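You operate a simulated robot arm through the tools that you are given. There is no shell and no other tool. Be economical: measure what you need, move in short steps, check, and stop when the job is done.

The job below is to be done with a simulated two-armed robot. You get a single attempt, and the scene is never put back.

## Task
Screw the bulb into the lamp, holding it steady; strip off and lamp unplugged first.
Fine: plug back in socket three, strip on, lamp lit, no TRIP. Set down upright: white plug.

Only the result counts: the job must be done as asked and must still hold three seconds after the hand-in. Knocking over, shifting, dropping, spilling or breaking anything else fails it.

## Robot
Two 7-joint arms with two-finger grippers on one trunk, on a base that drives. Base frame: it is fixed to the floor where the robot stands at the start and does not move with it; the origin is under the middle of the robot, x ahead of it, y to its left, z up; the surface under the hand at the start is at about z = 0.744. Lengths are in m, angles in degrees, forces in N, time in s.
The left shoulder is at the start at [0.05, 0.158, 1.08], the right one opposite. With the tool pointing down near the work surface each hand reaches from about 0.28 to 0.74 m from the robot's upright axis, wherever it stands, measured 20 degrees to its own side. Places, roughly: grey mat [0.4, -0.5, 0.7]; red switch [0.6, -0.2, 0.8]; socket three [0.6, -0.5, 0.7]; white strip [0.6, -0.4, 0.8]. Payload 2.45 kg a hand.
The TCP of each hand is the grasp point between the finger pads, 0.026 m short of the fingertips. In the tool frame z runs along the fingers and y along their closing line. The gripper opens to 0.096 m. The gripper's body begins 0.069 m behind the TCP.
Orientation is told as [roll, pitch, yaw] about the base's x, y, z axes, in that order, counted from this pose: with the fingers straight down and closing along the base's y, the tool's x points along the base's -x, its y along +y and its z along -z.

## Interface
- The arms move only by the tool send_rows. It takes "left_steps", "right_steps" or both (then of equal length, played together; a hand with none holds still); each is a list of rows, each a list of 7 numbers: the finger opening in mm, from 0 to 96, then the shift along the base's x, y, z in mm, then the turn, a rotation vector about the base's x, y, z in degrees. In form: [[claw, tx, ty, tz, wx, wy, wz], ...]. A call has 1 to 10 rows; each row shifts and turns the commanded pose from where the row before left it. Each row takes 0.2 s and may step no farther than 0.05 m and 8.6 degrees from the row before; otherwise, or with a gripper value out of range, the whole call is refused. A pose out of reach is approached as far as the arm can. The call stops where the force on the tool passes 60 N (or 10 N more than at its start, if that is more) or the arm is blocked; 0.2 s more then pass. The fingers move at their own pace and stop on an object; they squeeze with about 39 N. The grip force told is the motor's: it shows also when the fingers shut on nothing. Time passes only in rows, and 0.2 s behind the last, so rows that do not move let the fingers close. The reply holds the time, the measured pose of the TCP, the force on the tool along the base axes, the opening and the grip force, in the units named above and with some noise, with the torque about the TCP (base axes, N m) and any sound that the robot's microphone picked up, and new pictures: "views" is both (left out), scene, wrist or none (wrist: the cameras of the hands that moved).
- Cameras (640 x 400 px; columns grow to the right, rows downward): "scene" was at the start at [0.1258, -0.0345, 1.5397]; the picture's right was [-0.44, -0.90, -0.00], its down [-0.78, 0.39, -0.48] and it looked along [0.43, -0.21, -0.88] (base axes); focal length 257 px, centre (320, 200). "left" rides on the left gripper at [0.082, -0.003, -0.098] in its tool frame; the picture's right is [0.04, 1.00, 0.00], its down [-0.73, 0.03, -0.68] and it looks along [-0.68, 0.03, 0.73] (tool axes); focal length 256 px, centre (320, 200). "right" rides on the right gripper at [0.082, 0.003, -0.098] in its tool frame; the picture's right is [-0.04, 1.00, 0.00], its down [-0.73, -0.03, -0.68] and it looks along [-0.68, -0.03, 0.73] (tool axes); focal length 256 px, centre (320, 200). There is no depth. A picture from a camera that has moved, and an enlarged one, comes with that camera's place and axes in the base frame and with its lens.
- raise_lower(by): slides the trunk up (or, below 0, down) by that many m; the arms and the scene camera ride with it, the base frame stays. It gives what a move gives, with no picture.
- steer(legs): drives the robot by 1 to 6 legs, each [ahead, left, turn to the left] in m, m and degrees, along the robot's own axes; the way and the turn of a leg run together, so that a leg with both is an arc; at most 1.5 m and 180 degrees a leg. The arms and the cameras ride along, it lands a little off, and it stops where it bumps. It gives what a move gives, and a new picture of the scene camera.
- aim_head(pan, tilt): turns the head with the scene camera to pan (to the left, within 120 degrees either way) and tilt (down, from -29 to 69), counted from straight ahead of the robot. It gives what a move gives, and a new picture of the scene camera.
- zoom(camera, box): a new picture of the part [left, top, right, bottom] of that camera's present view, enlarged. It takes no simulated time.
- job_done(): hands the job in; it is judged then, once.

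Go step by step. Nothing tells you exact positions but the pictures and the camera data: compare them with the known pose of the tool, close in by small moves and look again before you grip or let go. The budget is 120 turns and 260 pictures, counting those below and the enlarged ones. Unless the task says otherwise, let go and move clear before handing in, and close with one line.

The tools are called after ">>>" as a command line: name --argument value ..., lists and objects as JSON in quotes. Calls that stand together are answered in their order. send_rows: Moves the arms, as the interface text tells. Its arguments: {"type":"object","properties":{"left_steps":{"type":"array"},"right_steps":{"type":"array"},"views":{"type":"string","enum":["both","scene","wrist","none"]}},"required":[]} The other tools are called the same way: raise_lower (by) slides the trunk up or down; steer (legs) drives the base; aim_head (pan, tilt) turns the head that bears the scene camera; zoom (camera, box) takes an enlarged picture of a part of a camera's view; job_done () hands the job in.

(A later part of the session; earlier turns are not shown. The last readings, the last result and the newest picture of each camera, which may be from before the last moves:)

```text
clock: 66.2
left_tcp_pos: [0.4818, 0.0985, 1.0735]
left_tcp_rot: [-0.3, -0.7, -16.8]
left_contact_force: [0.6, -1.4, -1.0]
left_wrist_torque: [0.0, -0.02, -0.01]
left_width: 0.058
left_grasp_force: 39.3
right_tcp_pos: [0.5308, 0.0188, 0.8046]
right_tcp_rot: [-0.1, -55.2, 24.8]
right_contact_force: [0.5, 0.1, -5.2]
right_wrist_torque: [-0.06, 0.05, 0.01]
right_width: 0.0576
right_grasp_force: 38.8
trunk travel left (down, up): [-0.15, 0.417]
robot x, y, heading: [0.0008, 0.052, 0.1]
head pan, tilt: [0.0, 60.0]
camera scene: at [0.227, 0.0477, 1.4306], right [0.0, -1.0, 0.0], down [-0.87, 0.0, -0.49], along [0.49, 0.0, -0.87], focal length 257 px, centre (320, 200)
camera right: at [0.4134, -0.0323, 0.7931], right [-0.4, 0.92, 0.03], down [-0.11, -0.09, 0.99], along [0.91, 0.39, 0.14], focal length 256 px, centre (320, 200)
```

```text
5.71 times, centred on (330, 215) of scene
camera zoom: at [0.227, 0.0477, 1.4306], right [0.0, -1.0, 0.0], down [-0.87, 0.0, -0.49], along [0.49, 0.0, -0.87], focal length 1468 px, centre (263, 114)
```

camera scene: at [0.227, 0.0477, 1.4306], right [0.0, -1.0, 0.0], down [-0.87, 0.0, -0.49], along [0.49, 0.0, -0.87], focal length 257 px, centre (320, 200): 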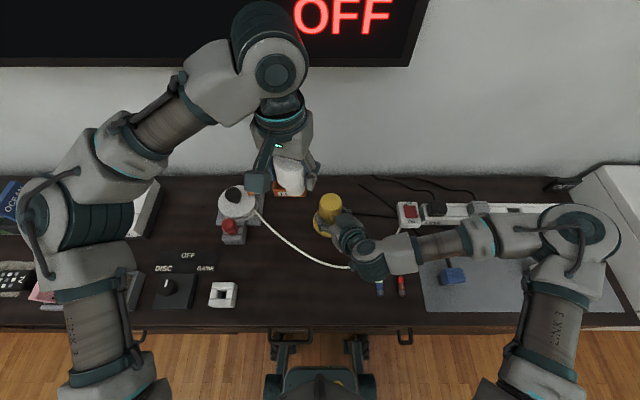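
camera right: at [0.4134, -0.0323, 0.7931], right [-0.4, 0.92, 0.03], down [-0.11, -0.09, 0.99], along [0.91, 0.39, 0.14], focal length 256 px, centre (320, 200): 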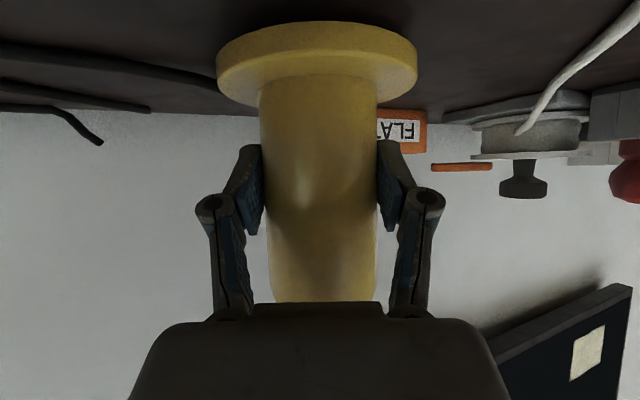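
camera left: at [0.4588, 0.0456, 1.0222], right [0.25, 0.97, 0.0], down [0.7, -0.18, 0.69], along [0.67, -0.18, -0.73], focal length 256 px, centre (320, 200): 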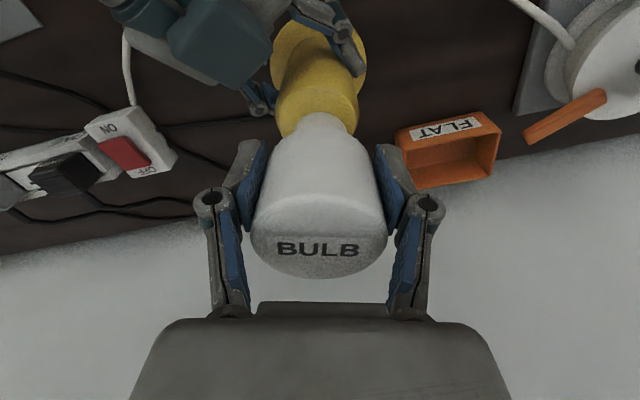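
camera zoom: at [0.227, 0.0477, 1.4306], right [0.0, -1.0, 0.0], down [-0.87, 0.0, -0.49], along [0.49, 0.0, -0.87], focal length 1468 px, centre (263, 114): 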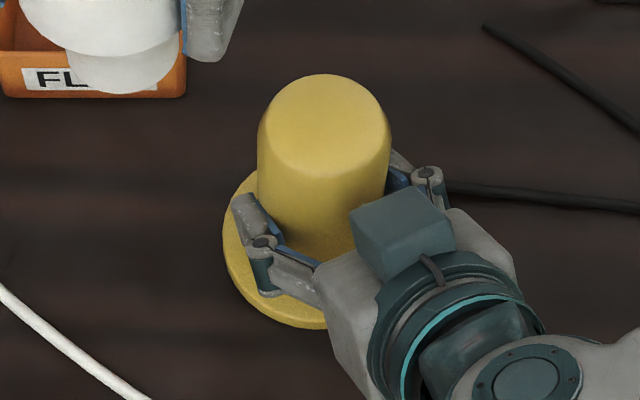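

The whole yellow piece lifts with the hand (~5 N). I lift another 30 mm to see whether something stays behind.

>>> send_rows --right_steps '[[40, 0, 0, 8, 0, 0, 0], [40, 0, 0, 8, 0, 0, 0], [40, 0, 0, 8, 0, 0, 0], [40, 0, 0, 8, 0, 0, 0], [40, 0, 0, 0, 0, 0, 0]]' --views "both"

>>> zoom --camera "right" --box '[180, 0, 460, 180]'

>>> zoom --camera "scene" --box '[290, 180, 370, 250]'

```text
clock: 67.4
left_tcp_pos: [0.4829, 0.0989, 1.0741]
left_tcp_rot: [-0.2, -0.6, -16.8]
left_contact_force: [0.0, 0.0, -0.8]
left_wrist_torque: [0.01, 0.02, -0.01]
left_width: 0.0579
left_grasp_force: 38.5
right_tcp_pos: [0.53, 0.0188, 0.8354]
right_tcp_rot: [0.1, -55.3, 24.8]
right_contact_force: [-0.4, -0.1, -5.2]
right_wrist_torque: [-0.03, 0.04, 0.0]
right_width: 0.0577
right_grasp_force: 39.3
trunk travel left (down, up): [-0.15, 0.417]
robot x, y, heading: [-0.0027, 0.0492, -0.0]
head pan, tilt: [0.0, 60.0]
camera scene: at [0.2272, 0.0478, 1.4306], right [0.0, -1.0, 0.0], down [-0.87, 0.0, -0.49], along [0.49, 0.0, -0.87], focal length 257 px, centre (320, 200)
camera right: at [0.4124, -0.0321, 0.825], right [-0.4, 0.92, 0.03], down [-0.11, -0.09, 0.99], along [0.91, 0.39, 0.14], focal length 256 px, centre (320, 200)
```

scene: 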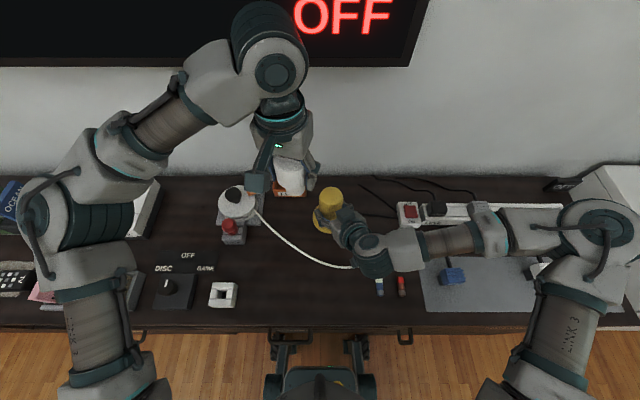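
right: 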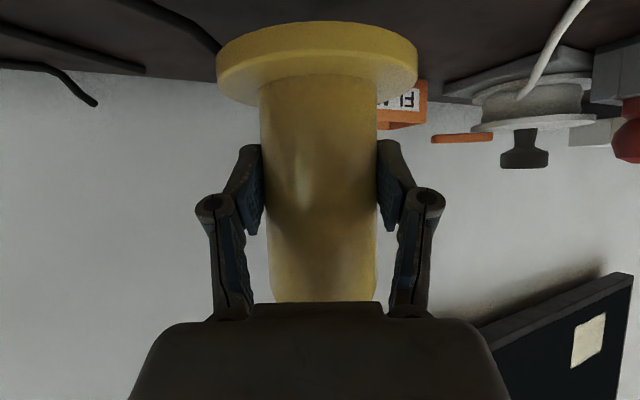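

```text
2.22 times, centred on (320, 90) of right
camera zoom: at [0.4124, -0.0321, 0.825], right [-0.4, 0.92, 0.03], down [-0.11, -0.09, 0.99], along [0.91, 0.39, 0.14], focal length 569 px, centre (320, 444)
```

zoom: 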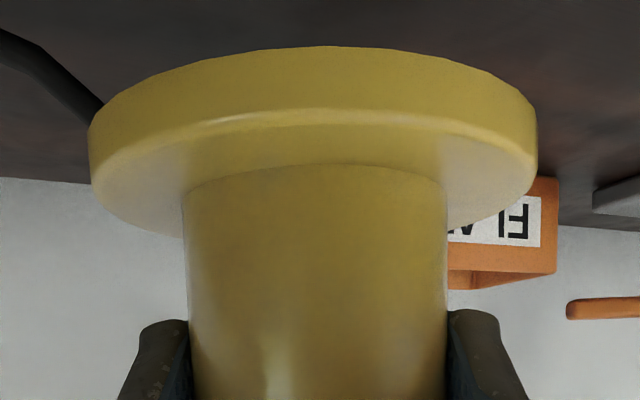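

```text
5.71 times, centred on (330, 215) of scene
camera zoom: at [0.2272, 0.0478, 1.4306], right [0.0, -1.0, 0.0], down [-0.87, 0.0, -0.49], along [0.49, 0.0, -0.87], focal length 1468 px, centre (263, 114)
```

zoom: 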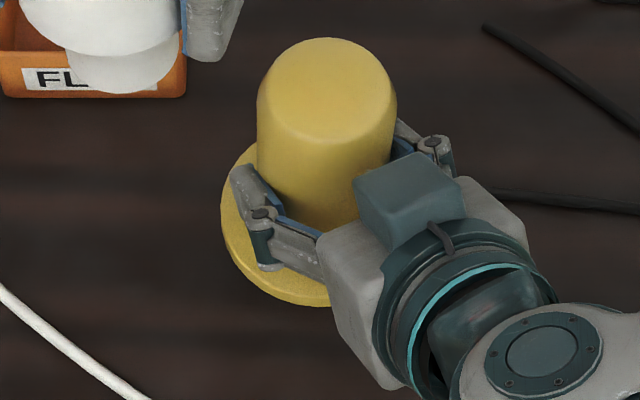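

The lamp comes up with its lead — it is the lamp itself, nothing below. I set it back down exactly (40 mm), and check how the bulb now sits in the left fingers.

>>> send_rows --right_steps '[[40, 0, 0, -10, 0, 0, 0], [40, 0, 0, -10, 0, 0, 0], [40, 0, 0, -10, 0, 0, 0], [40, 0, 0, -5, 0, 0, 0], [40, 0, 0, -3, 0, 0, 0], [40, 0, 0, -1.5, 0, 0, 0], [40, 0, 0, 0, 0, 0, 0]]' --views "wrist"

>>> zoom --camera "left" --box '[200, 80, 440, 300]'

>>> zoom --camera "scene" --box '[240, 130, 340, 210]'

```text
clock: 69.0
left_tcp_pos: [0.4818, 0.0993, 1.0725]
left_tcp_rot: [-0.2, -0.6, -16.8]
left_contact_force: [-0.2, 0.5, -0.1]
left_wrist_torque: [-0.02, 0.04, -0.01]
left_width: 0.0579
left_grasp_force: 39.2
right_tcp_pos: [0.5298, 0.0194, 0.7986]
right_tcp_rot: [0.0, -55.3, 24.8]
right_contact_force: [0.0, 0.4, -4.1]
right_wrist_torque: [-0.04, 0.06, 0.02]
right_width: 0.0575
right_grasp_force: 38.6
trunk travel left (down, up): [-0.15, 0.417]
robot x, y, heading: [0.001, 0.0506, -0.1]
head pan, tilt: [0.0, 60.0]
camera right: at [0.4129, -0.0314, 0.7859], right [-0.4, 0.92, 0.03], down [-0.11, -0.09, 0.99], along [0.91, 0.39, 0.14], focal length 256 px, centre (320, 200)
```

right: 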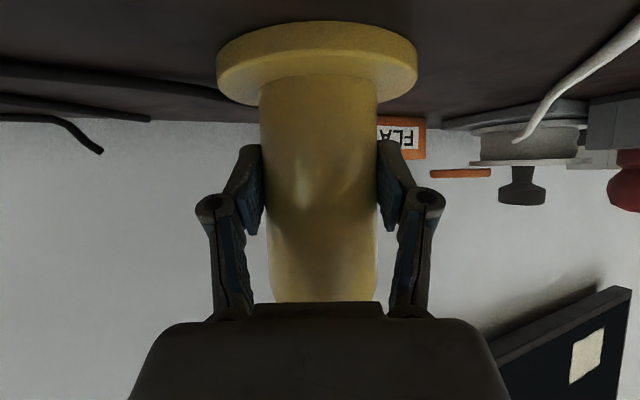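

```text
1.82 times, centred on (320, 190) of left
camera zoom: at [0.4011, 0.1204, 1.1709], right [0.25, 0.97, 0.0], down [0.7, -0.18, 0.69], along [0.66, -0.18, -0.73], focal length 465 px, centre (320, 218)
```

zoom: 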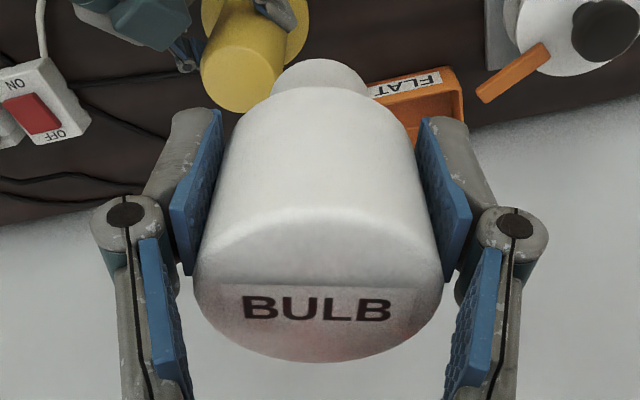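

```text
5.00 times, centred on (290, 170) of scene
camera zoom: at [0.227, 0.0478, 1.4306], right [0.0, -1.0, 0.0], down [-0.87, 0.0, -0.49], along [0.49, 0.0, -0.87], focal length 1284 px, centre (470, 350)
```

zoom: 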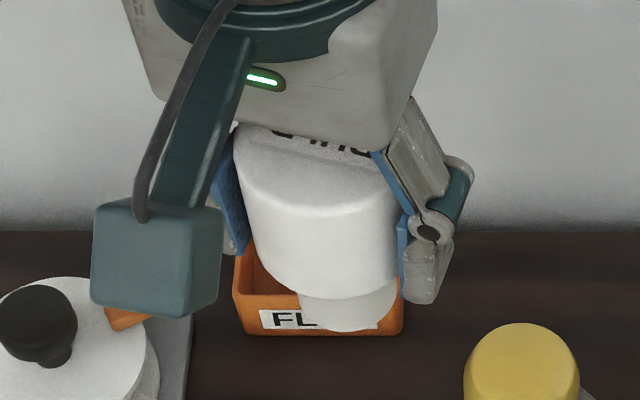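

The bulb slid ~10 mm up in the fingers but is still upright and centred. I set the lamp fully down and take one more close look at the lamp's top.

>>> send_rows --right_steps '[[40, 0, 0, -1, 0, 0, 0], [40, 0, 0, 0, 0, 0, 0]]' --views "none"

>>> zoom --camera "scene" --box '[312, 185, 352, 215]'

>>> zoom --camera "left" --box '[260, 80, 320, 150]'

```text
clock: 69.6
left_tcp_pos: [0.4807, 0.0989, 1.073]
left_tcp_rot: [-0.2, -0.7, -16.8]
left_contact_force: [-0.1, -0.5, -1.4]
left_wrist_torque: [0.01, 0.01, -0.03]
left_width: 0.0581
left_grasp_force: 39.0
right_tcp_pos: [0.5303, 0.0184, 0.7974]
right_tcp_rot: [0.0, -55.3, 24.8]
right_contact_force: [0.1, 0.3, -3.4]
right_wrist_torque: [-0.08, -0.01, 0.01]
right_width: 0.0576
right_grasp_force: 39.3
trunk travel left (down, up): [-0.15, 0.417]
robot x, y, heading: [-0.0044, 0.0519, 0.0]
head pan, tilt: [0.0, 60.0]
```

```text
13.33 times, centred on (332, 200) of scene
camera zoom: at [0.2268, 0.0478, 1.4307], right [0.0, -1.0, 0.0], down [-0.87, 0.0, -0.49], along [0.49, 0.0, -0.87], focal length 3425 px, centre (160, 200)
```

zoom: 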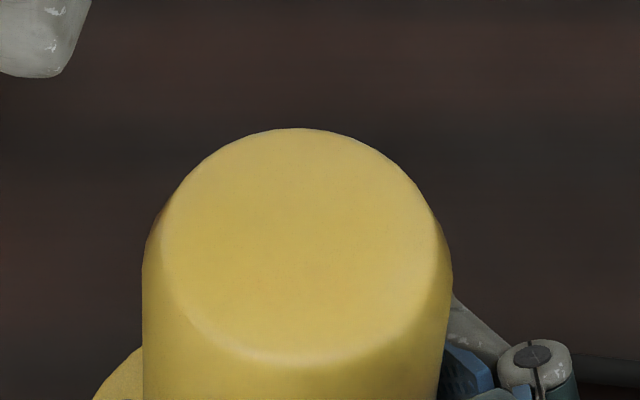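

```text
5.71 times, centred on (290, 115) of left
camera zoom: at [0.401, 0.1204, 1.1709], right [0.25, 0.97, 0.0], down [0.7, -0.18, 0.69], along [0.66, -0.18, -0.73], focal length 1463 px, centre (491, 686)
```

zoom: 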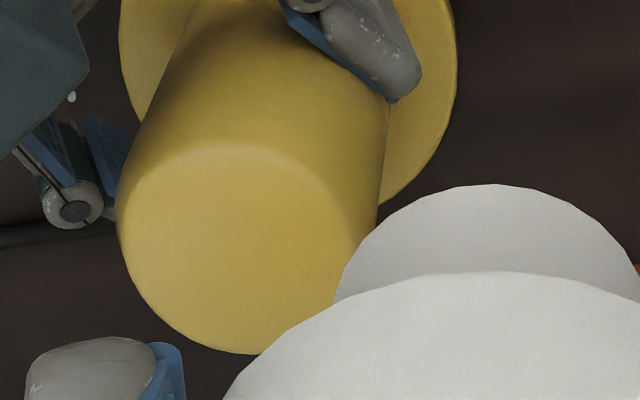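

The top is plain; so the thread must engage by pressing in line and turning. I return above the lamp centre [0.5385, 0.022] while rotating to about +68° for a full clockwise stroke.

>>> send_rows --left_steps '[[30, 0, -5, 0, 0, 0, 8.5], [30, 10, -20, 0, 0, 0, 8.5], [30, 20, -25, 0, 0, 0, 8.5], [30, 20, -20, 0, 0, 0, 8.5], [30, 8, -7, -10, 0, 0, 8.5], [30, 0, 0, -25, 0, 0, 8.5], [30, 0, 0, -25, 0, 0, 8.5], [30, 0, 0, -25, 0, 0, 8.5], [30, 0, 0, -25, 0, 0, 8.5], [30, 0, 0, -22, 0, 0, 8.5]]' --views "wrist"

>>> zoom --camera "left" --box '[220, 0, 420, 160]'

>>> zoom --camera "scene" --box '[300, 170, 364, 218]'

```text
clock: 71.8
left_tcp_pos: [0.5383, 0.0226, 0.9425]
left_tcp_rot: [-0.1, -0.8, 68.3]
left_contact_force: [0.6, 0.8, -1.0]
left_wrist_torque: [0.0, 0.02, 0.03]
left_width: 0.0579
left_grasp_force: 38.7
right_tcp_pos: [0.5295, 0.0182, 0.7961]
right_tcp_rot: [0.2, -55.2, 24.9]
right_contact_force: [0.7, 0.6, -4.0]
right_wrist_torque: [-0.01, -0.1, 0.03]
right_width: 0.0575
right_grasp_force: 39.2
trunk travel left (down, up): [-0.15, 0.417]
robot x, y, heading: [-0.0043, 0.0502, -0.1]
head pan, tilt: [0.0, 60.0]
camera left: at [0.5096, -0.0551, 1.0392], right [-0.94, 0.33, 0.0], down [0.24, 0.68, 0.69], along [0.23, 0.65, -0.72], focal length 256 px, centre (320, 200)
```

left: 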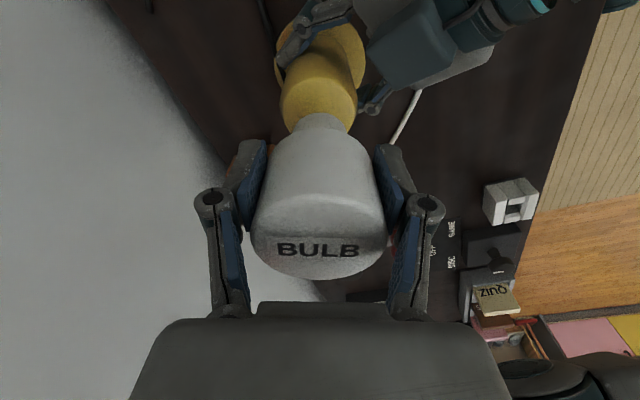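

```text
2.50 times, centred on (320, 80) of left
camera zoom: at [0.5096, -0.0551, 1.0392], right [-0.94, 0.33, 0.0], down [0.24, 0.68, 0.69], along [0.23, 0.65, -0.72], focal length 640 px, centre (320, 500)
```

zoom: 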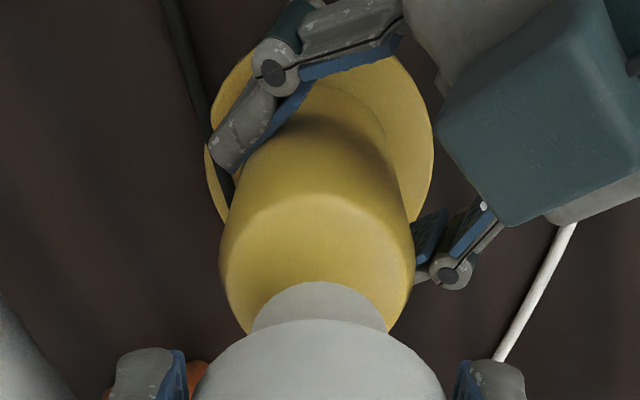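

```text
8.33 times, centred on (332, 194) of scene
camera zoom: at [0.2273, 0.0472, 1.4306], right [0.0, -1.0, 0.0], down [-0.87, 0.0, -0.49], along [0.49, 0.0, -0.87], focal length 2141 px, centre (220, 250)
```

zoom: 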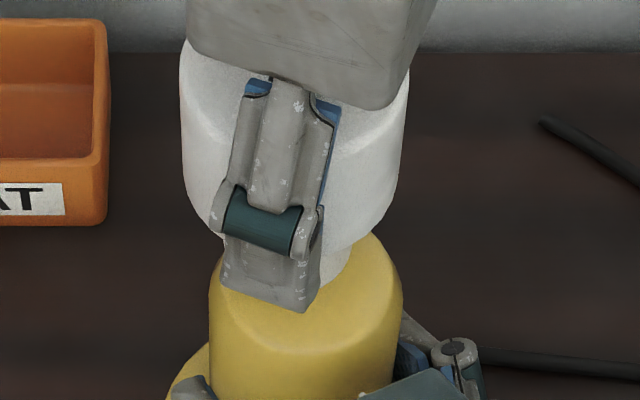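

The scene view shows the bulb axis is ~5 mm off the TCP (toward the side away from the camera mast), so turning about the TCP made it orbit. I re-align the bulb axis on the lamp and will compensate during turns.

>>> send_rows --left_steps '[[30, -1, -6, -5, 0, 0, 0], [30, 0, 0, -6, 0, 0, 0], [30, 0, 0, 0, 0, 0, 0]]' --views "none"

>>> zoom --camera "left" --box '[220, 0, 420, 160]'

>>> zoom --camera "scene" --box '[300, 170, 364, 218]'

```text
clock: 72.6
left_tcp_pos: [0.5364, 0.0151, 0.9309]
left_tcp_rot: [0.0, -0.8, 68.2]
left_contact_force: [0.5, 0.6, -0.2]
left_wrist_torque: [0.03, -0.01, 0.01]
left_width: 0.058
left_grasp_force: 39.2
right_tcp_pos: [0.5304, 0.0188, 0.7964]
right_tcp_rot: [0.0, -55.3, 24.8]
right_contact_force: [-0.8, 0.4, -2.8]
right_wrist_torque: [-0.02, -0.04, 0.0]
right_width: 0.0577
right_grasp_force: 39.3
trunk travel left (down, up): [-0.15, 0.417]
robot x, y, heading: [0.0006, 0.0481, -0.1]
head pan, tilt: [0.0, 60.0]
```

```text
2.50 times, centred on (320, 80) of left
camera zoom: at [0.5077, -0.0615, 1.0287], right [-0.94, 0.33, 0.0], down [0.24, 0.68, 0.69], along [0.23, 0.65, -0.73], focal length 640 px, centre (320, 500)
```

zoom: 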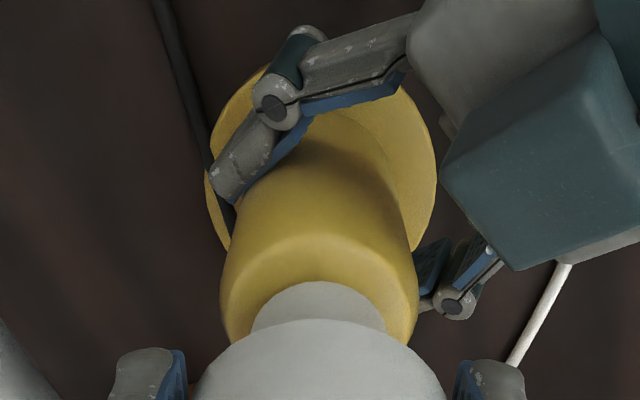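

```text
8.33 times, centred on (332, 194) of scene
camera zoom: at [0.2269, 0.0469, 1.4307], right [0.0, -1.0, 0.0], down [-0.87, 0.0, -0.49], along [0.49, 0.0, -0.87], focal length 2141 px, centre (220, 250)
```

zoom: 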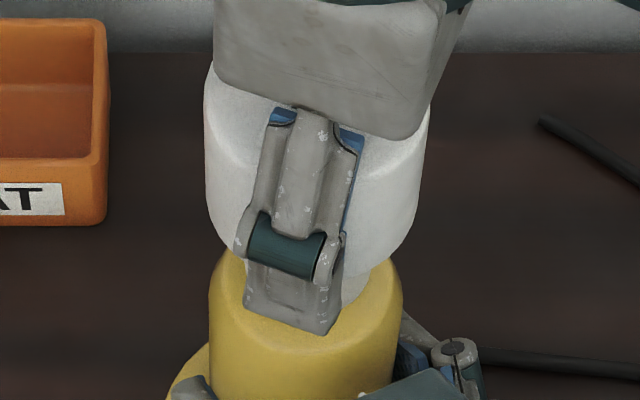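

Now aligned in both views. Lower to contact and begin the compensated clockwise stroke.

>>> send_rows --left_steps '[[30, 0, 0, -4, 0, 0, 0], [30, 0, 0, -3, 0, 0, 0], [30, 0, 0, -2, 0, 0, 0], [30, 0, 0, 0, 0, 0, 0]]' --views "none"

```text
clock: 73.6
left_tcp_pos: [0.5353, 0.0147, 0.925]
left_tcp_rot: [-0.3, -0.7, 68.1]
left_contact_force: [-2.6, -1.6, 33.9]
left_wrist_torque: [0.23, 0.04, 0.04]
left_width: 0.0582
left_grasp_force: 39.1
right_tcp_pos: [0.5288, 0.0173, 0.7974]
right_tcp_rot: [0.0, -55.2, 24.6]
right_contact_force: [9.0, 2.0, -16.8]
right_wrist_torque: [0.05, 0.25, -0.37]
right_width: 0.0574
right_grasp_force: 38.8
trunk travel left (down, up): [-0.15, 0.417]
robot x, y, heading: [-0.0008, 0.0474, -0.2]
head pan, tilt: [0.0, 60.0]
```

>>> send_rows --left_steps '[[30, -0.3, 0.2, 1.5, 0, 0, -4], [30, -0.7, 0.4, 0, 0, 0, -8.5], [30, -0.5, 0.6, 0, 0, 0, -8.5], [30, -0.4, 0.5, 0, 0, 0, -8.5], [30, -0.4, 0.7, 0, 0, 0, -8.5], [30, -0.3, 0.6, 0, 0, 0, -8.5]]' --views "none"

```text
clock: 75.0
left_tcp_pos: [0.5332, 0.0192, 0.9247]
left_tcp_rot: [0.0, -0.6, 21.6]
left_contact_force: [-15.1, 10.2, 14.9]
left_wrist_torque: [0.73, 0.79, 0.14]
left_width: 0.0578
left_grasp_force: 38.9
right_tcp_pos: [0.5302, 0.0185, 0.7983]
right_tcp_rot: [0.0, -55.4, 24.7]
right_contact_force: [10.4, -9.5, -10.0]
right_wrist_torque: [0.33, 1.04, -0.28]
right_width: 0.0575
right_grasp_force: 38.7
trunk travel left (down, up): [-0.15, 0.417]
robot x, y, heading: [-0.0023, 0.051, 0.1]
head pan, tilt: [0.0, 60.0]
```

Notable lateral force (18 N) suggests the neck is captured. Let me look at the state.

>>> send_rows --left_steps '[[30, -1, 0.7, 0, 0, 0, 0]]' --views "wrist"

>>> zoom --camera "left" --box '[220, 0, 420, 160]'

>>> zoom --camera "scene" --box '[300, 170, 364, 218]'

```text
clock: 75.4
left_tcp_pos: [0.5329, 0.0189, 0.9237]
left_tcp_rot: [-0.1, -0.8, 21.6]
left_contact_force: [-5.6, 8.9, 13.7]
left_wrist_torque: [0.65, 0.27, 0.06]
left_width: 0.058
left_grasp_force: 39.0
right_tcp_pos: [0.5302, 0.0173, 0.7969]
right_tcp_rot: [0.0, -55.3, 24.8]
right_contact_force: [6.8, -12.3, -7.9]
right_wrist_torque: [0.04, -0.01, -0.19]
right_width: 0.0575
right_grasp_force: 39.2
trunk travel left (down, up): [-0.15, 0.417]
robot x, y, heading: [-0.0, 0.0462, 0.0]
head pan, tilt: [0.0, 60.0]
camera left: at [0.4565, -0.0142, 1.0212], right [-0.41, 0.91, 0.0], down [0.66, 0.3, 0.69], along [0.63, 0.28, -0.72], focal length 256 px, centre (320, 200)
```

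left: 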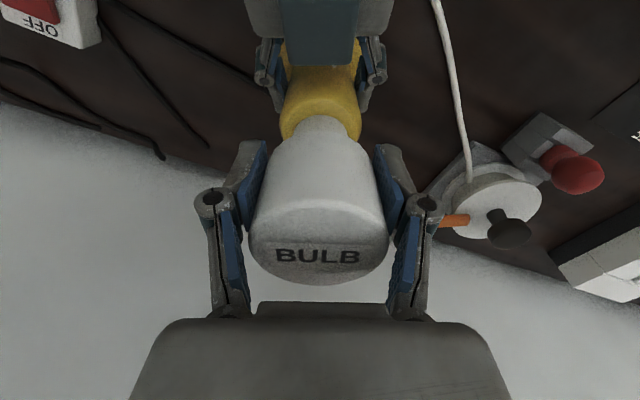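

```text
2.50 times, centred on (320, 80) of left
camera zoom: at [0.4565, -0.0142, 1.0212], right [-0.41, 0.91, 0.0], down [0.66, 0.3, 0.69], along [0.63, 0.28, -0.72], focal length 640 px, centre (320, 500)
```

zoom: 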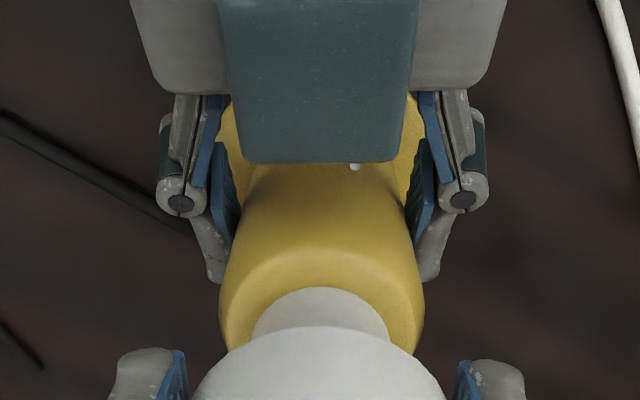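

```text
8.33 times, centred on (332, 194) of scene
camera zoom: at [0.2255, 0.0462, 1.431], right [0.0, -1.0, 0.0], down [-0.87, 0.0, -0.5], along [0.5, 0.0, -0.87], focal length 2141 px, centre (220, 250)
```

zoom: 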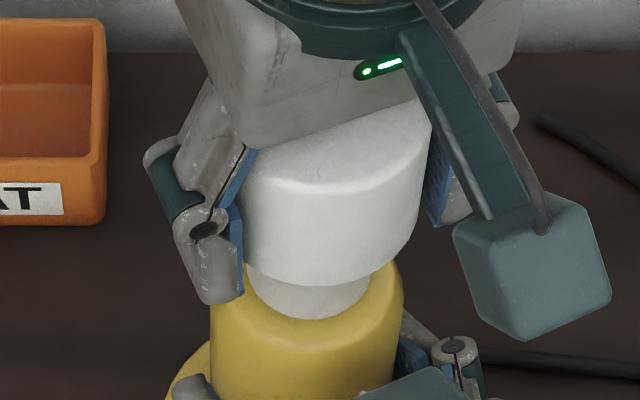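

Alignment is good in both views. I continue the clockwise stroke with slight feed.

>>> send_rows --left_steps '[[30, -0.4, 1.2, -0.3, 0, 0, -8.5], [30, 0, 0.9, -0.3, 0, 0, -8.5], [30, 0.1, 0.8, -0.3, 0, 0, -8.5], [30, 0.1, 0.7, -0.3, 0, 0, -8.5], [30, 0.2, 0.7, -0.3, 0, 0, -8.5]]' --views "wrist"

>>> zoom --camera "scene" --box '[300, 170, 364, 218]'

```text
clock: 76.6
left_tcp_pos: [0.5329, 0.0237, 0.9234]
left_tcp_rot: [-0.1, -0.7, -20.9]
left_contact_force: [-1.8, 14.5, 15.2]
left_wrist_torque: [0.25, -0.08, 0.13]
left_width: 0.0578
left_grasp_force: 38.9
right_tcp_pos: [0.5304, 0.0173, 0.7976]
right_tcp_rot: [0.0, -55.3, 24.7]
right_contact_force: [4.4, -20.2, -4.0]
right_wrist_torque: [0.65, -0.38, -0.19]
right_width: 0.0579
right_grasp_force: 39.2
trunk travel left (down, up): [-0.15, 0.417]
robot x, y, heading: [-0.0006, 0.049, 0.2]
head pan, tilt: [0.0, 60.0]
camera left: at [0.4538, 0.051, 1.0208], right [0.32, 0.95, 0.0], down [0.69, -0.23, 0.69], along [0.65, -0.22, -0.73], focal length 256 px, centre (320, 200)
```

left: 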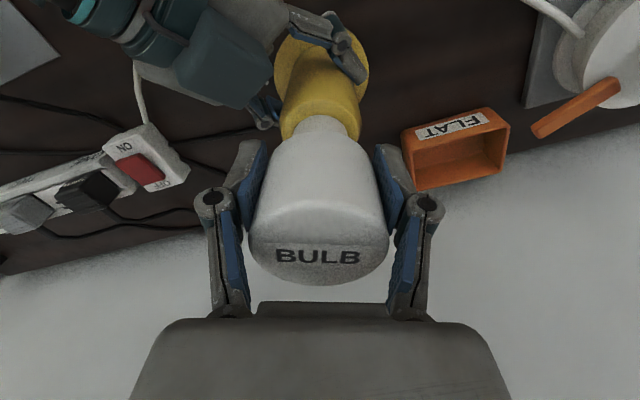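

```text
8.33 times, centred on (332, 194) of scene
camera zoom: at [0.2249, 0.046, 1.4312], right [0.0, -1.0, 0.0], down [-0.87, 0.0, -0.5], along [0.5, 0.0, -0.87], focal length 2141 px, centre (220, 250)
```

zoom: 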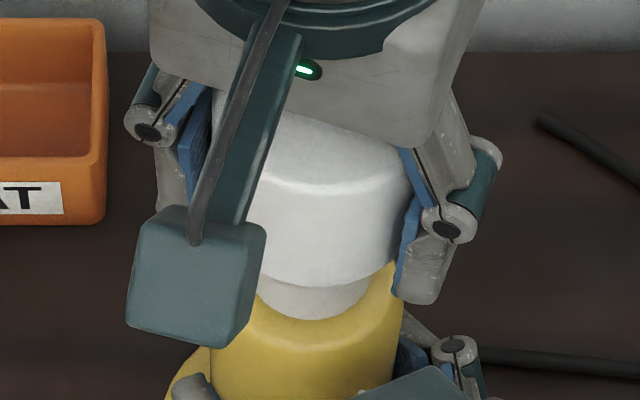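

Force pattern hints a finger is near the right hand's housing. I relieve the load, then open the left fingers to see how the bulb sits by itself on the lamp.

>>> send_rows --left_steps '[[30, 0, 1.5, 1.0, 0, 0, 8.5], [30, 0, 0, 0, 0, 0, 0]]' --views "none"

```text
clock: 77.2
left_tcp_pos: [0.5313, 0.024, 0.9242]
left_tcp_rot: [-0.1, -0.7, -12.4]
left_contact_force: [-4.2, 2.9, 6.3]
left_wrist_torque: [0.15, -0.15, 0.0]
left_width: 0.058
left_grasp_force: 38.8
right_tcp_pos: [0.5287, 0.0183, 0.7963]
right_tcp_rot: [0.1, -55.5, 24.9]
right_contact_force: [3.5, -6.7, 0.7]
right_wrist_torque: [-0.7, 0.24, -0.2]
right_width: 0.0579
right_grasp_force: 38.8
trunk travel left (down, up): [-0.15, 0.417]
robot x, y, heading: [0.0018, 0.0494, 0.1]
head pan, tilt: [0.0, 60.0]
```

>>> send_rows --left_steps '[[62, 0, 0, 0, 0, 0, 0], [66, 0, 0, 0, 0, 0, 0], [72, 0, 0, 0, 0, 0, 0], [72, 0, 0, 0, 0, 0, 0]]' --views "wrist"

>>> zoom --camera "scene" --box '[300, 170, 364, 218]'

>>> zoom --camera "left" --box '[220, 60, 420, 300]'

```text
clock: 78.2
left_tcp_pos: [0.5322, 0.0256, 0.9241]
left_tcp_rot: [-0.2, -0.7, -12.3]
left_contact_force: [0.1, 0.1, 0.2]
left_wrist_torque: [-0.01, -0.01, 0.0]
left_width: 0.0721
left_grasp_force: 0.0
right_tcp_pos: [0.5302, 0.0185, 0.7966]
right_tcp_rot: [-0.1, -55.3, 24.9]
right_contact_force: [-1.4, 2.8, 3.0]
right_wrist_torque: [-0.05, -0.22, 0.09]
right_width: 0.0577
right_grasp_force: 39.1
trunk travel left (down, up): [-0.15, 0.417]
robot x, y, heading: [0.0013, 0.0503, 0.4]
head pan, tilt: [0.0, 60.0]
camera left: at [0.4506, 0.0412, 1.0214], right [0.17, 0.98, 0.0], down [0.72, -0.12, 0.69], along [0.68, -0.12, -0.73], focal length 256 px, centre (320, 200)
```

left: 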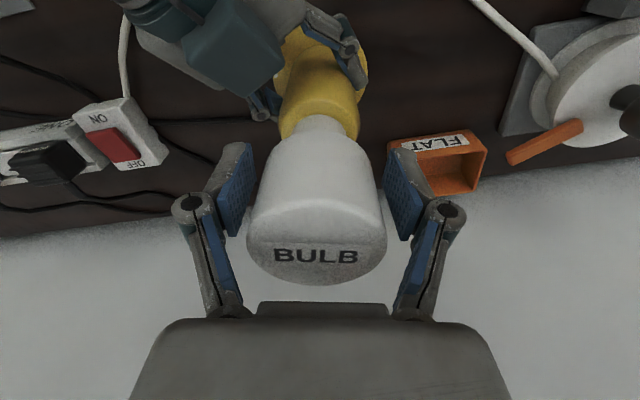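

```text
8.33 times, centred on (332, 194) of scene
camera zoom: at [0.2258, 0.0484, 1.4309], right [0.0, -1.0, 0.0], down [-0.87, 0.0, -0.5], along [0.5, 0.0, -0.87], focal length 2141 px, centre (220, 250)
```

zoom: 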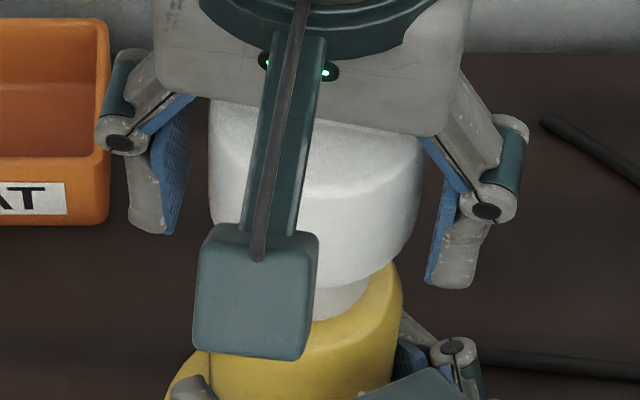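

```text
1.67 times, centred on (320, 180) of left
camera zoom: at [0.4506, 0.0412, 1.0214], right [0.17, 0.98, 0.0], down [0.72, -0.12, 0.69], along [0.68, -0.12, -0.73], focal length 427 px, centre (320, 233)
```

zoom: 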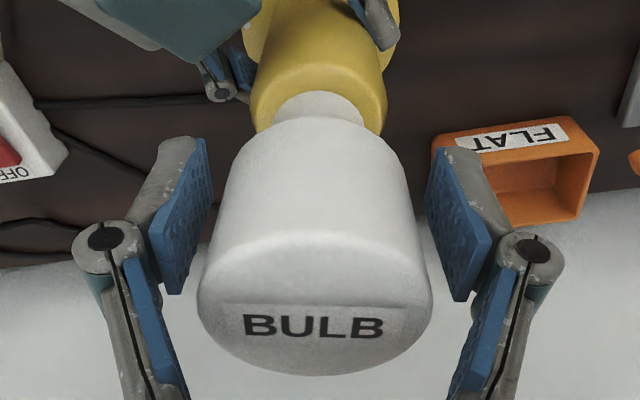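

The bulb stands freely and upright on the lamp. I open a bit more, centre the hand on the bulb axis, and rotate the open hand back to +70° for another stroke.

>>> send_rows --left_steps '[[84, 0, -1, 0, 0, 0, 0], [84, 2, -1, 0, 0, 0, 8.4], [84, 2, -1, 0, 0, 0, 8.4], [84, 1, 0, 0, 0, 0, 8.4], [84, 0, 0, 0, 0, 0, 8.4], [84, 0, 0, 0, 0, 0, 8.4], [84, 0, 0, 0, 0, 0, 8.4], [84, 0, 0, 0, 0, 0, 8.4], [84, 0, 0, 0, 0, 0, 8.4], [84, 0, 0, 0, 0, 0, 8.4]]' --views "wrist"

>>> zoom --camera "scene" --box '[300, 170, 364, 218]'

```text
clock: 80.4
left_tcp_pos: [0.5386, 0.0228, 0.924]
left_tcp_rot: [-0.2, -0.7, 63.4]
left_contact_force: [0.0, -0.1, -0.7]
left_wrist_torque: [-0.02, 0.02, -0.01]
left_width: 0.0839
left_grasp_force: 0.0
right_tcp_pos: [0.5299, 0.0193, 0.797]
right_tcp_rot: [0.1, -55.3, 24.8]
right_contact_force: [0.6, 2.9, 3.6]
right_wrist_torque: [-0.06, -0.31, 0.13]
right_width: 0.0576
right_grasp_force: 39.5
trunk travel left (down, up): [-0.15, 0.417]
robot x, y, heading: [0.0003, 0.0483, -0.2]
head pan, tilt: [0.0, 60.0]
camera left: at [0.5032, -0.0521, 1.0213], right [-0.91, 0.41, 0.0], down [0.3, 0.66, 0.69], along [0.29, 0.63, -0.73], focal length 256 px, centre (320, 200)
```

left: 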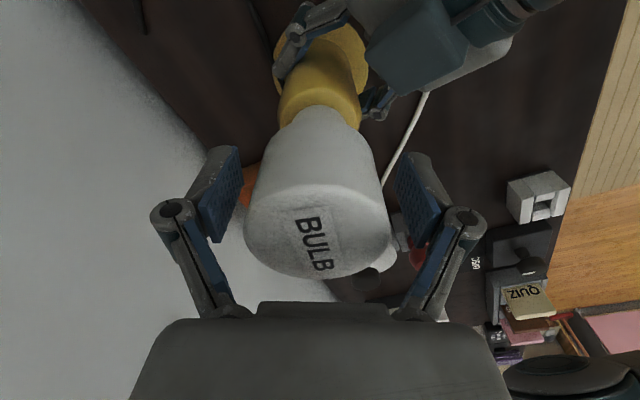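

```text
8.33 times, centred on (332, 194) of scene
camera zoom: at [0.2258, 0.0482, 1.4309], right [0.0, -1.0, 0.0], down [-0.87, 0.0, -0.5], along [0.5, 0.0, -0.87], focal length 2141 px, centre (220, 250)
```

zoom: 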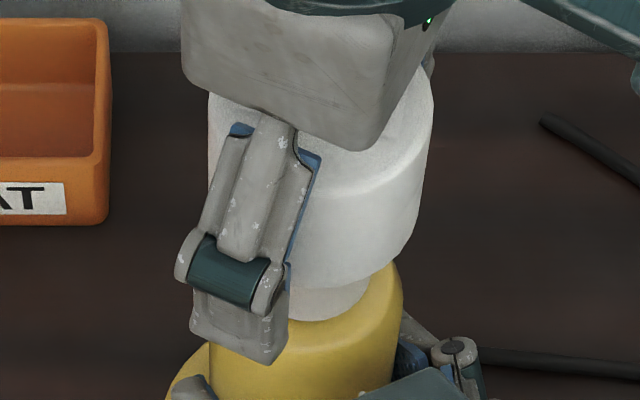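

Well centred now (≈1.5 mm). Grip, press lightly and turn clockwise again, now about the TCP.

>>> send_rows --left_steps '[[50, 0, -1, 0, 0, 0, 0], [30, 0, 0, 0, 0, 0, 0], [30, 0, 0, 0, 0, 0, 0], [30, 0, 0, -1, 0, 0, 0], [30, 0, 0, 0, 0, 0, -8.5], [30, 0, 0, -0.2, 0, 0, -8.5], [30, 0, 0, -0.2, 0, 0, -8.5], [30, 0, 0, -0.2, 0, 0, -8.5]]' --views "none"

>>> send_rows --left_steps '[[30, 0, 0, -0.2, 0, 0, -8.5], [30, 0, 0, -0.2, 0, 0, -8.5], [30, 0, 0, -0.2, 0, 0, -8.5], [30, 0, 0, -0.2, 0, 0, -8.5]]' --views "wrist"

>>> zoom --camera "scene" --box '[300, 170, 364, 218]'

```text
clock: 82.2
left_tcp_pos: [0.5367, 0.0231, 0.923]
left_tcp_rot: [-0.3, -0.7, 29.1]
left_contact_force: [-3.7, 4.3, 25.1]
left_wrist_torque: [0.21, 0.14, 0.0]
left_width: 0.0582
left_grasp_force: 39.3
right_tcp_pos: [0.5295, 0.0203, 0.7974]
right_tcp_rot: [-0.1, -55.2, 24.8]
right_contact_force: [6.8, -0.6, -9.9]
right_wrist_torque: [0.4, -0.2, 0.1]
right_width: 0.0576
right_grasp_force: 38.9
trunk travel left (down, up): [-0.15, 0.417]
robot x, y, heading: [-0.0006, 0.0482, 0.0]
head pan, tilt: [0.0, 60.0]
```

```text
clock: 83.2
left_tcp_pos: [0.5379, 0.0231, 0.9224]
left_tcp_rot: [-0.3, -0.8, -4.8]
left_contact_force: [-8.7, 14.0, 34.7]
left_wrist_torque: [0.48, 0.1, -0.01]
left_width: 0.058
left_grasp_force: 39.0
right_tcp_pos: [0.5292, 0.019, 0.7971]
right_tcp_rot: [-0.2, -55.1, 24.8]
right_contact_force: [11.7, -9.3, -13.0]
right_wrist_torque: [0.34, 0.5, -0.07]
right_width: 0.0578
right_grasp_force: 39.2
trunk travel left (down, up): [-0.15, 0.417]
robot x, y, heading: [0.0032, 0.0492, 0.1]
head pan, tilt: [0.0, 60.0]
camera left: at [0.454, 0.0277, 1.0196], right [0.05, 1.0, 0.0], down [0.72, -0.03, 0.69], along [0.69, -0.03, -0.72], focal length 256 px, centre (320, 200)
```

left: 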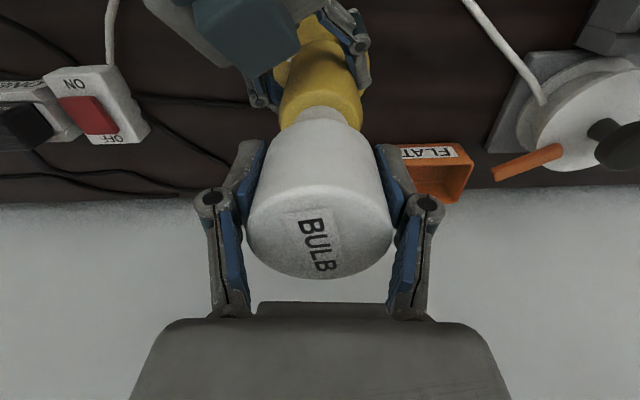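

```text
8.33 times, centred on (332, 194) of scene
camera zoom: at [0.2233, 0.0494, 1.4315], right [0.0, -1.0, 0.0], down [-0.87, 0.0, -0.5], along [0.5, 0.0, -0.87], focal length 2141 px, centre (220, 250)
```

zoom: 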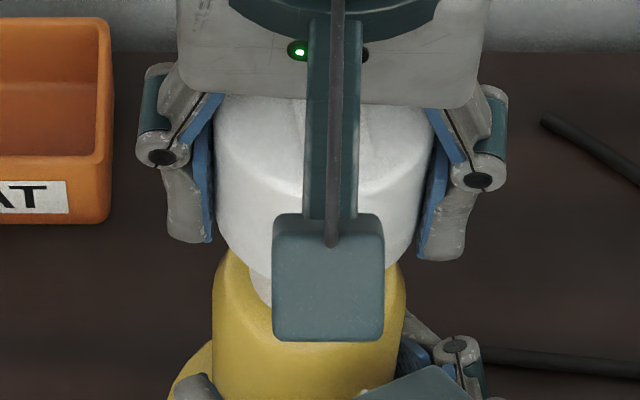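

Still no screwing action, and top is solid — possibly the socket opening is in the flange side underneath (lamp standing face-down). I put the bulb back at its old spot so I can inspect the lamp's underside.

>>> send_rows --left_steps '[[30, 0, 0, 10, 0, 0, 0], [30, 0, 3, 35, 0, 0, 4], [30, -20, 15, 35, 0, 0, 0], [30, -40, 20, 0, 0, 0, 0], [30, -40, 20, -10, 0, 0, 0], [30, -40, 20, -20, 0, 0, 0], [30, -42, 16, -30, 0, 0, 0], [30, 0, 0, -40, 0, 0, 0], [30, 0, 0, -40, 0, 0, 0], [30, 0, 0, -30, 0, 0, 0]]' --views "wrist"

```text
refused: row 7 steps farther than a row can; nothing moved
```

>>> send_rows --left_steps '[[30, 0, 0, 10, 0, 0, 0], [30, 0, 3, 35, 0, 0, 4], [30, -20, 15, 35, 0, 0, 0], [30, -40, 20, 0, 0, 0, 0], [30, -40, 20, -10, 0, 0, 0], [30, -40, 20, -20, 0, 0, 0], [30, -42, 16, -10, 0, 0, 0], [30, 0, 0, -45, 0, 0, 0], [30, 0, 0, -45, 0, 0, 0], [30, 0, 0, -40, 0, 0, 0]]' --views "both"

```text
clock: 83.8
left_tcp_pos: [0.5296, 0.0264, 0.9677]
left_tcp_rot: [0.2, -0.4, -0.8]
left_contact_force: [-0.4, 0.5, -5.4]
left_wrist_torque: [0.02, 0.22, 0.0]
left_width: 0.0584
left_grasp_force: 39.2
right_tcp_pos: [0.5272, 0.0245, 0.8122]
right_tcp_rot: [-0.6, -57.4, 26.1]
right_contact_force: [0.2, -0.1, 0.4]
right_wrist_torque: [0.09, -0.22, 0.0]
right_width: 0.0576
right_grasp_force: 38.8
trunk travel left (down, up): [-0.15, 0.417]
robot x, y, heading: [-0.0008, 0.0457, 0.1]
head pan, tilt: [0.0, 60.0]
stopped in row 3 (left hand): the force on the tool passed its limit at 75 N (the readings are from after the stop); the commanded pose is now the measured one
camera scene: at [0.2244, 0.0474, 1.4311], right [0.0, -1.0, 0.0], down [-0.87, 0.0, -0.5], along [0.5, 0.0, -0.87], focal length 257 px, centre (320, 200)
camera left: at [0.4457, 0.0249, 1.0663], right [-0.03, 1.0, 0.0], down [0.73, 0.02, 0.69], along [0.69, 0.02, -0.73], focal length 256 px, centre (320, 200)
```

scene: 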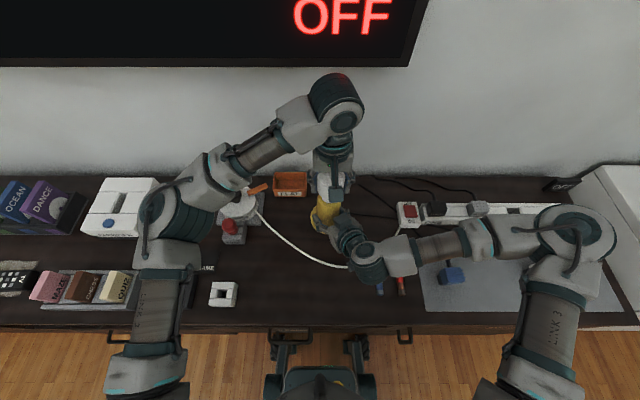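
left: 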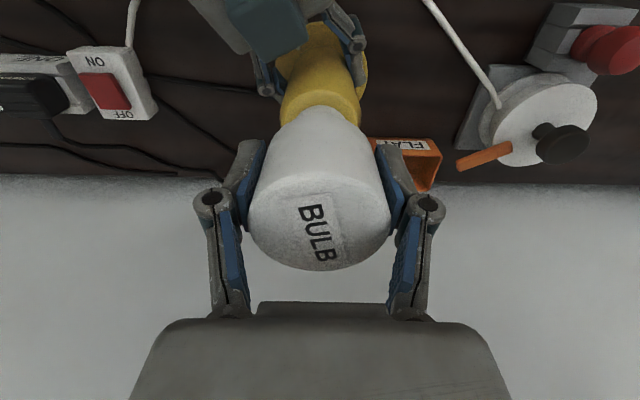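

Important: lifting met 75 N — the bulb IS captured by the lamp's thread, and the lamp was pulled up a bit. I look closely before lowering.

>>> zoom --camera "scene" --box '[290, 170, 370, 240]'

>>> zoom --camera "left" --box '[220, 0, 420, 160]'

>>> zoom --camera "right" --box '[160, 0, 480, 320]'

```text
5.71 times, centred on (330, 205) of scene
camera zoom: at [0.2244, 0.0474, 1.4311], right [0.0, -1.0, 0.0], down [-0.87, 0.0, -0.5], along [0.5, 0.0, -0.87], focal length 1468 px, centre (263, 171)
```

zoom: 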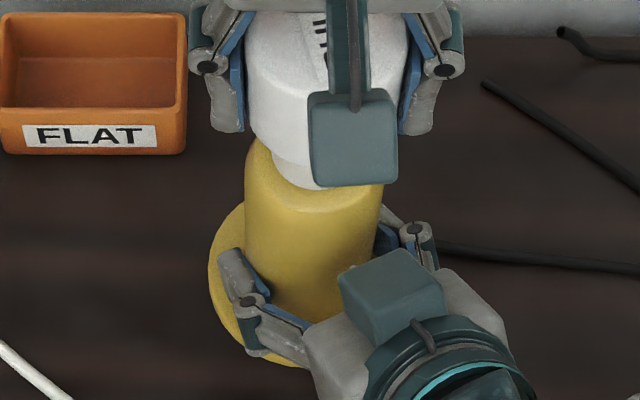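

```text
2.50 times, centred on (320, 80) of left
camera zoom: at [0.4457, 0.0249, 1.0663], right [-0.03, 1.0, 0.0], down [0.73, 0.02, 0.69], along [0.69, 0.02, -0.73], focal length 640 px, centre (320, 500)
```

zoom: 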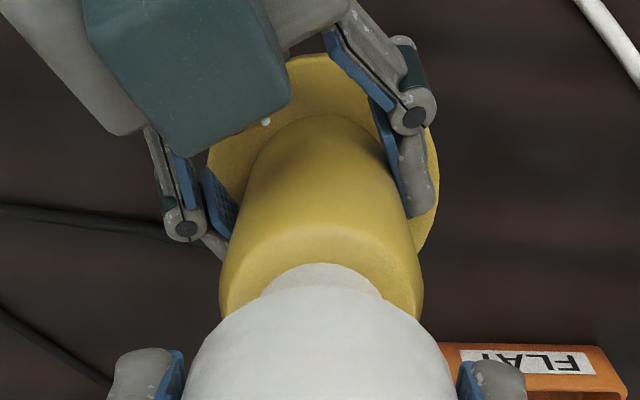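

```text
1.25 times, centred on (320, 160) of right
camera zoom: at [0.4107, -0.0276, 0.7966], right [-0.41, 0.91, 0.03], down [-0.15, -0.1, 0.98], along [0.9, 0.4, 0.18], focal length 320 px, centre (320, 250)
```

zoom: 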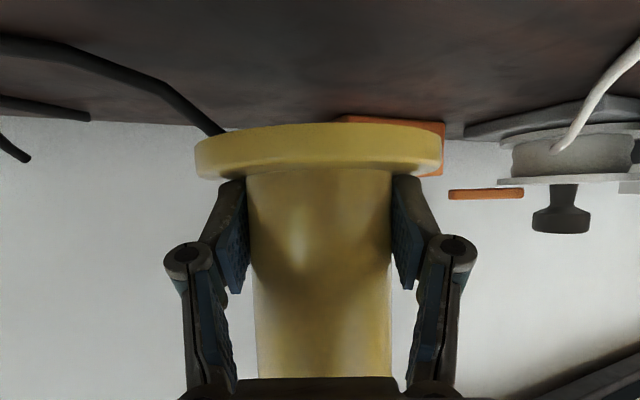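

The lamp slid up through the right fingers, hanging on the threaded bulb ~45 mm above the desk. I release the right fingers and lower the lamp with the left hand until it stands again.

>>> send_rows --left_steps '[[30, 0, 0, 0, 0, 0, 0], [30, 0, 0, 0, 0, 0, 0], [30, 1, -1, -10, 0, 0, 0], [30, 1, -1, -10, 0, 0, 0], [30, 1, -1, -10, 0, 0, 0], [30, 1, 0, -5, 0, 0, 0]]' --right_steps '[[70, 0, 0, 0, 0, 0, 0], [84, 0, 0, 0, 0, 0, 0], [84, 0, 0, 0, 0, 0, 0], [84, 0, 0, 0, 0, 0, 0], [84, 0, 0, 0, 0, 0, 0], [84, 0, 0, 0, 0, 0, 0]]' --views "both"

>>> zoom --camera "scene" --box '[290, 170, 370, 240]'

```text
clock: 85.2
left_tcp_pos: [0.5367, 0.0234, 0.933]
left_tcp_rot: [0.2, -0.4, -0.8]
left_contact_force: [0.0, 0.3, -5.1]
left_wrist_torque: [0.05, 0.02, 0.0]
left_width: 0.0583
left_grasp_force: 38.9
right_tcp_pos: [0.5285, 0.0237, 0.8115]
right_tcp_rot: [-0.4, -57.2, 26.0]
right_contact_force: [0.3, 0.3, 0.1]
right_wrist_torque: [0.0, -0.02, 0.0]
right_width: 0.0841
right_grasp_force: 0.1
trunk travel left (down, up): [-0.15, 0.417]
robot x, y, heading: [0.0016, 0.0515, -0.0]
head pan, tilt: [0.0, 60.0]
camera scene: at [0.2276, 0.0467, 1.4306], right [0.0, -1.0, 0.0], down [-0.87, 0.0, -0.49], along [0.49, 0.0, -0.87], focal length 257 px, centre (320, 200)
camera right: at [0.4124, -0.0283, 0.7955], right [-0.41, 0.91, 0.03], down [-0.15, -0.1, 0.98], along [0.9, 0.4, 0.17], focal length 256 px, centre (320, 200)
camera left: at [0.4532, 0.0215, 1.0306], right [-0.03, 1.0, 0.0], down [0.73, 0.02, 0.68], along [0.68, 0.02, -0.73], focal length 256 px, centre (320, 200)
```

scene: 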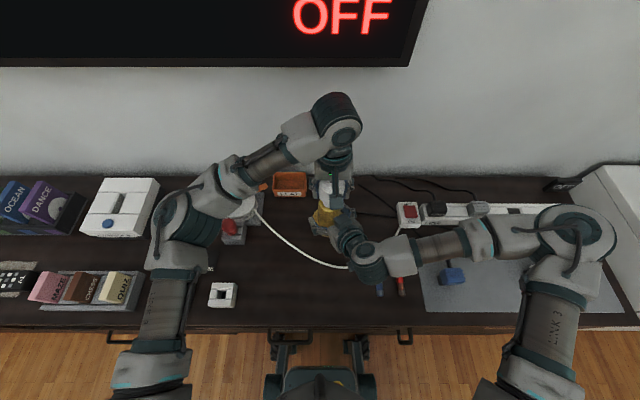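
right: 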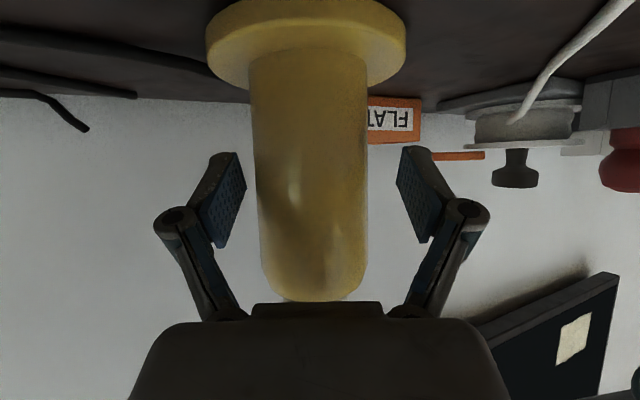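
left: 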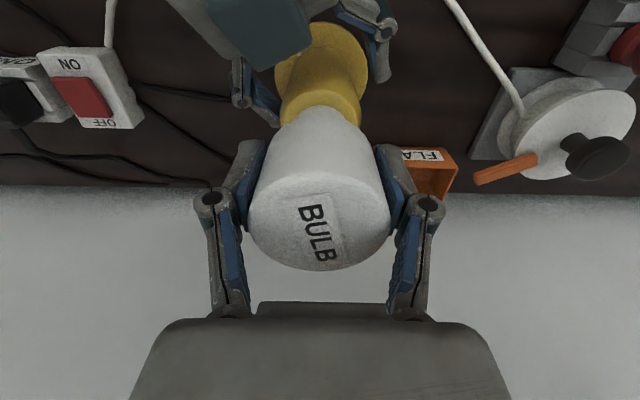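

```text
5.71 times, centred on (330, 205) of scene
camera zoom: at [0.2276, 0.0467, 1.4306], right [0.0, -1.0, 0.0], down [-0.87, 0.0, -0.49], along [0.49, 0.0, -0.87], focal length 1468 px, centre (263, 171)
```

zoom: 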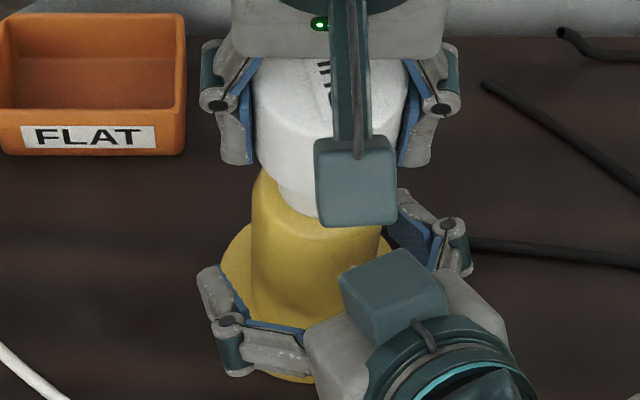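

The lamp hangs from the bulb (5 N). I lower in small steps until it stands.

>>> send_rows --left_steps '[[30, 0, 0, -4, 0, 0, 0], [30, 0, 0, -2, 0, 0, 0], [30, 0, 0, -2, 0, 0, 0], [30, 0, 0, -1, 0, 0, 0]]' --views "none"

```text
clock: 86.2
left_tcp_pos: [0.5337, 0.025, 0.9285]
left_tcp_rot: [0.0, -0.7, -0.7]
left_contact_force: [8.9, 1.6, 30.6]
left_wrist_torque: [0.25, -0.31, 0.0]
left_width: 0.0584
left_grasp_force: 38.9
right_tcp_pos: [0.5264, 0.0242, 0.8136]
right_tcp_rot: [-0.6, -57.3, 26.2]
right_contact_force: [0.1, -0.3, 0.3]
right_wrist_torque: [0.01, 0.03, 0.0]
right_width: 0.0841
right_grasp_force: 0.0
trunk travel left (down, up): [-0.15, 0.417]
robot x, y, heading: [0.001, 0.0492, -0.0]
head pan, tilt: [0.0, 60.0]
```

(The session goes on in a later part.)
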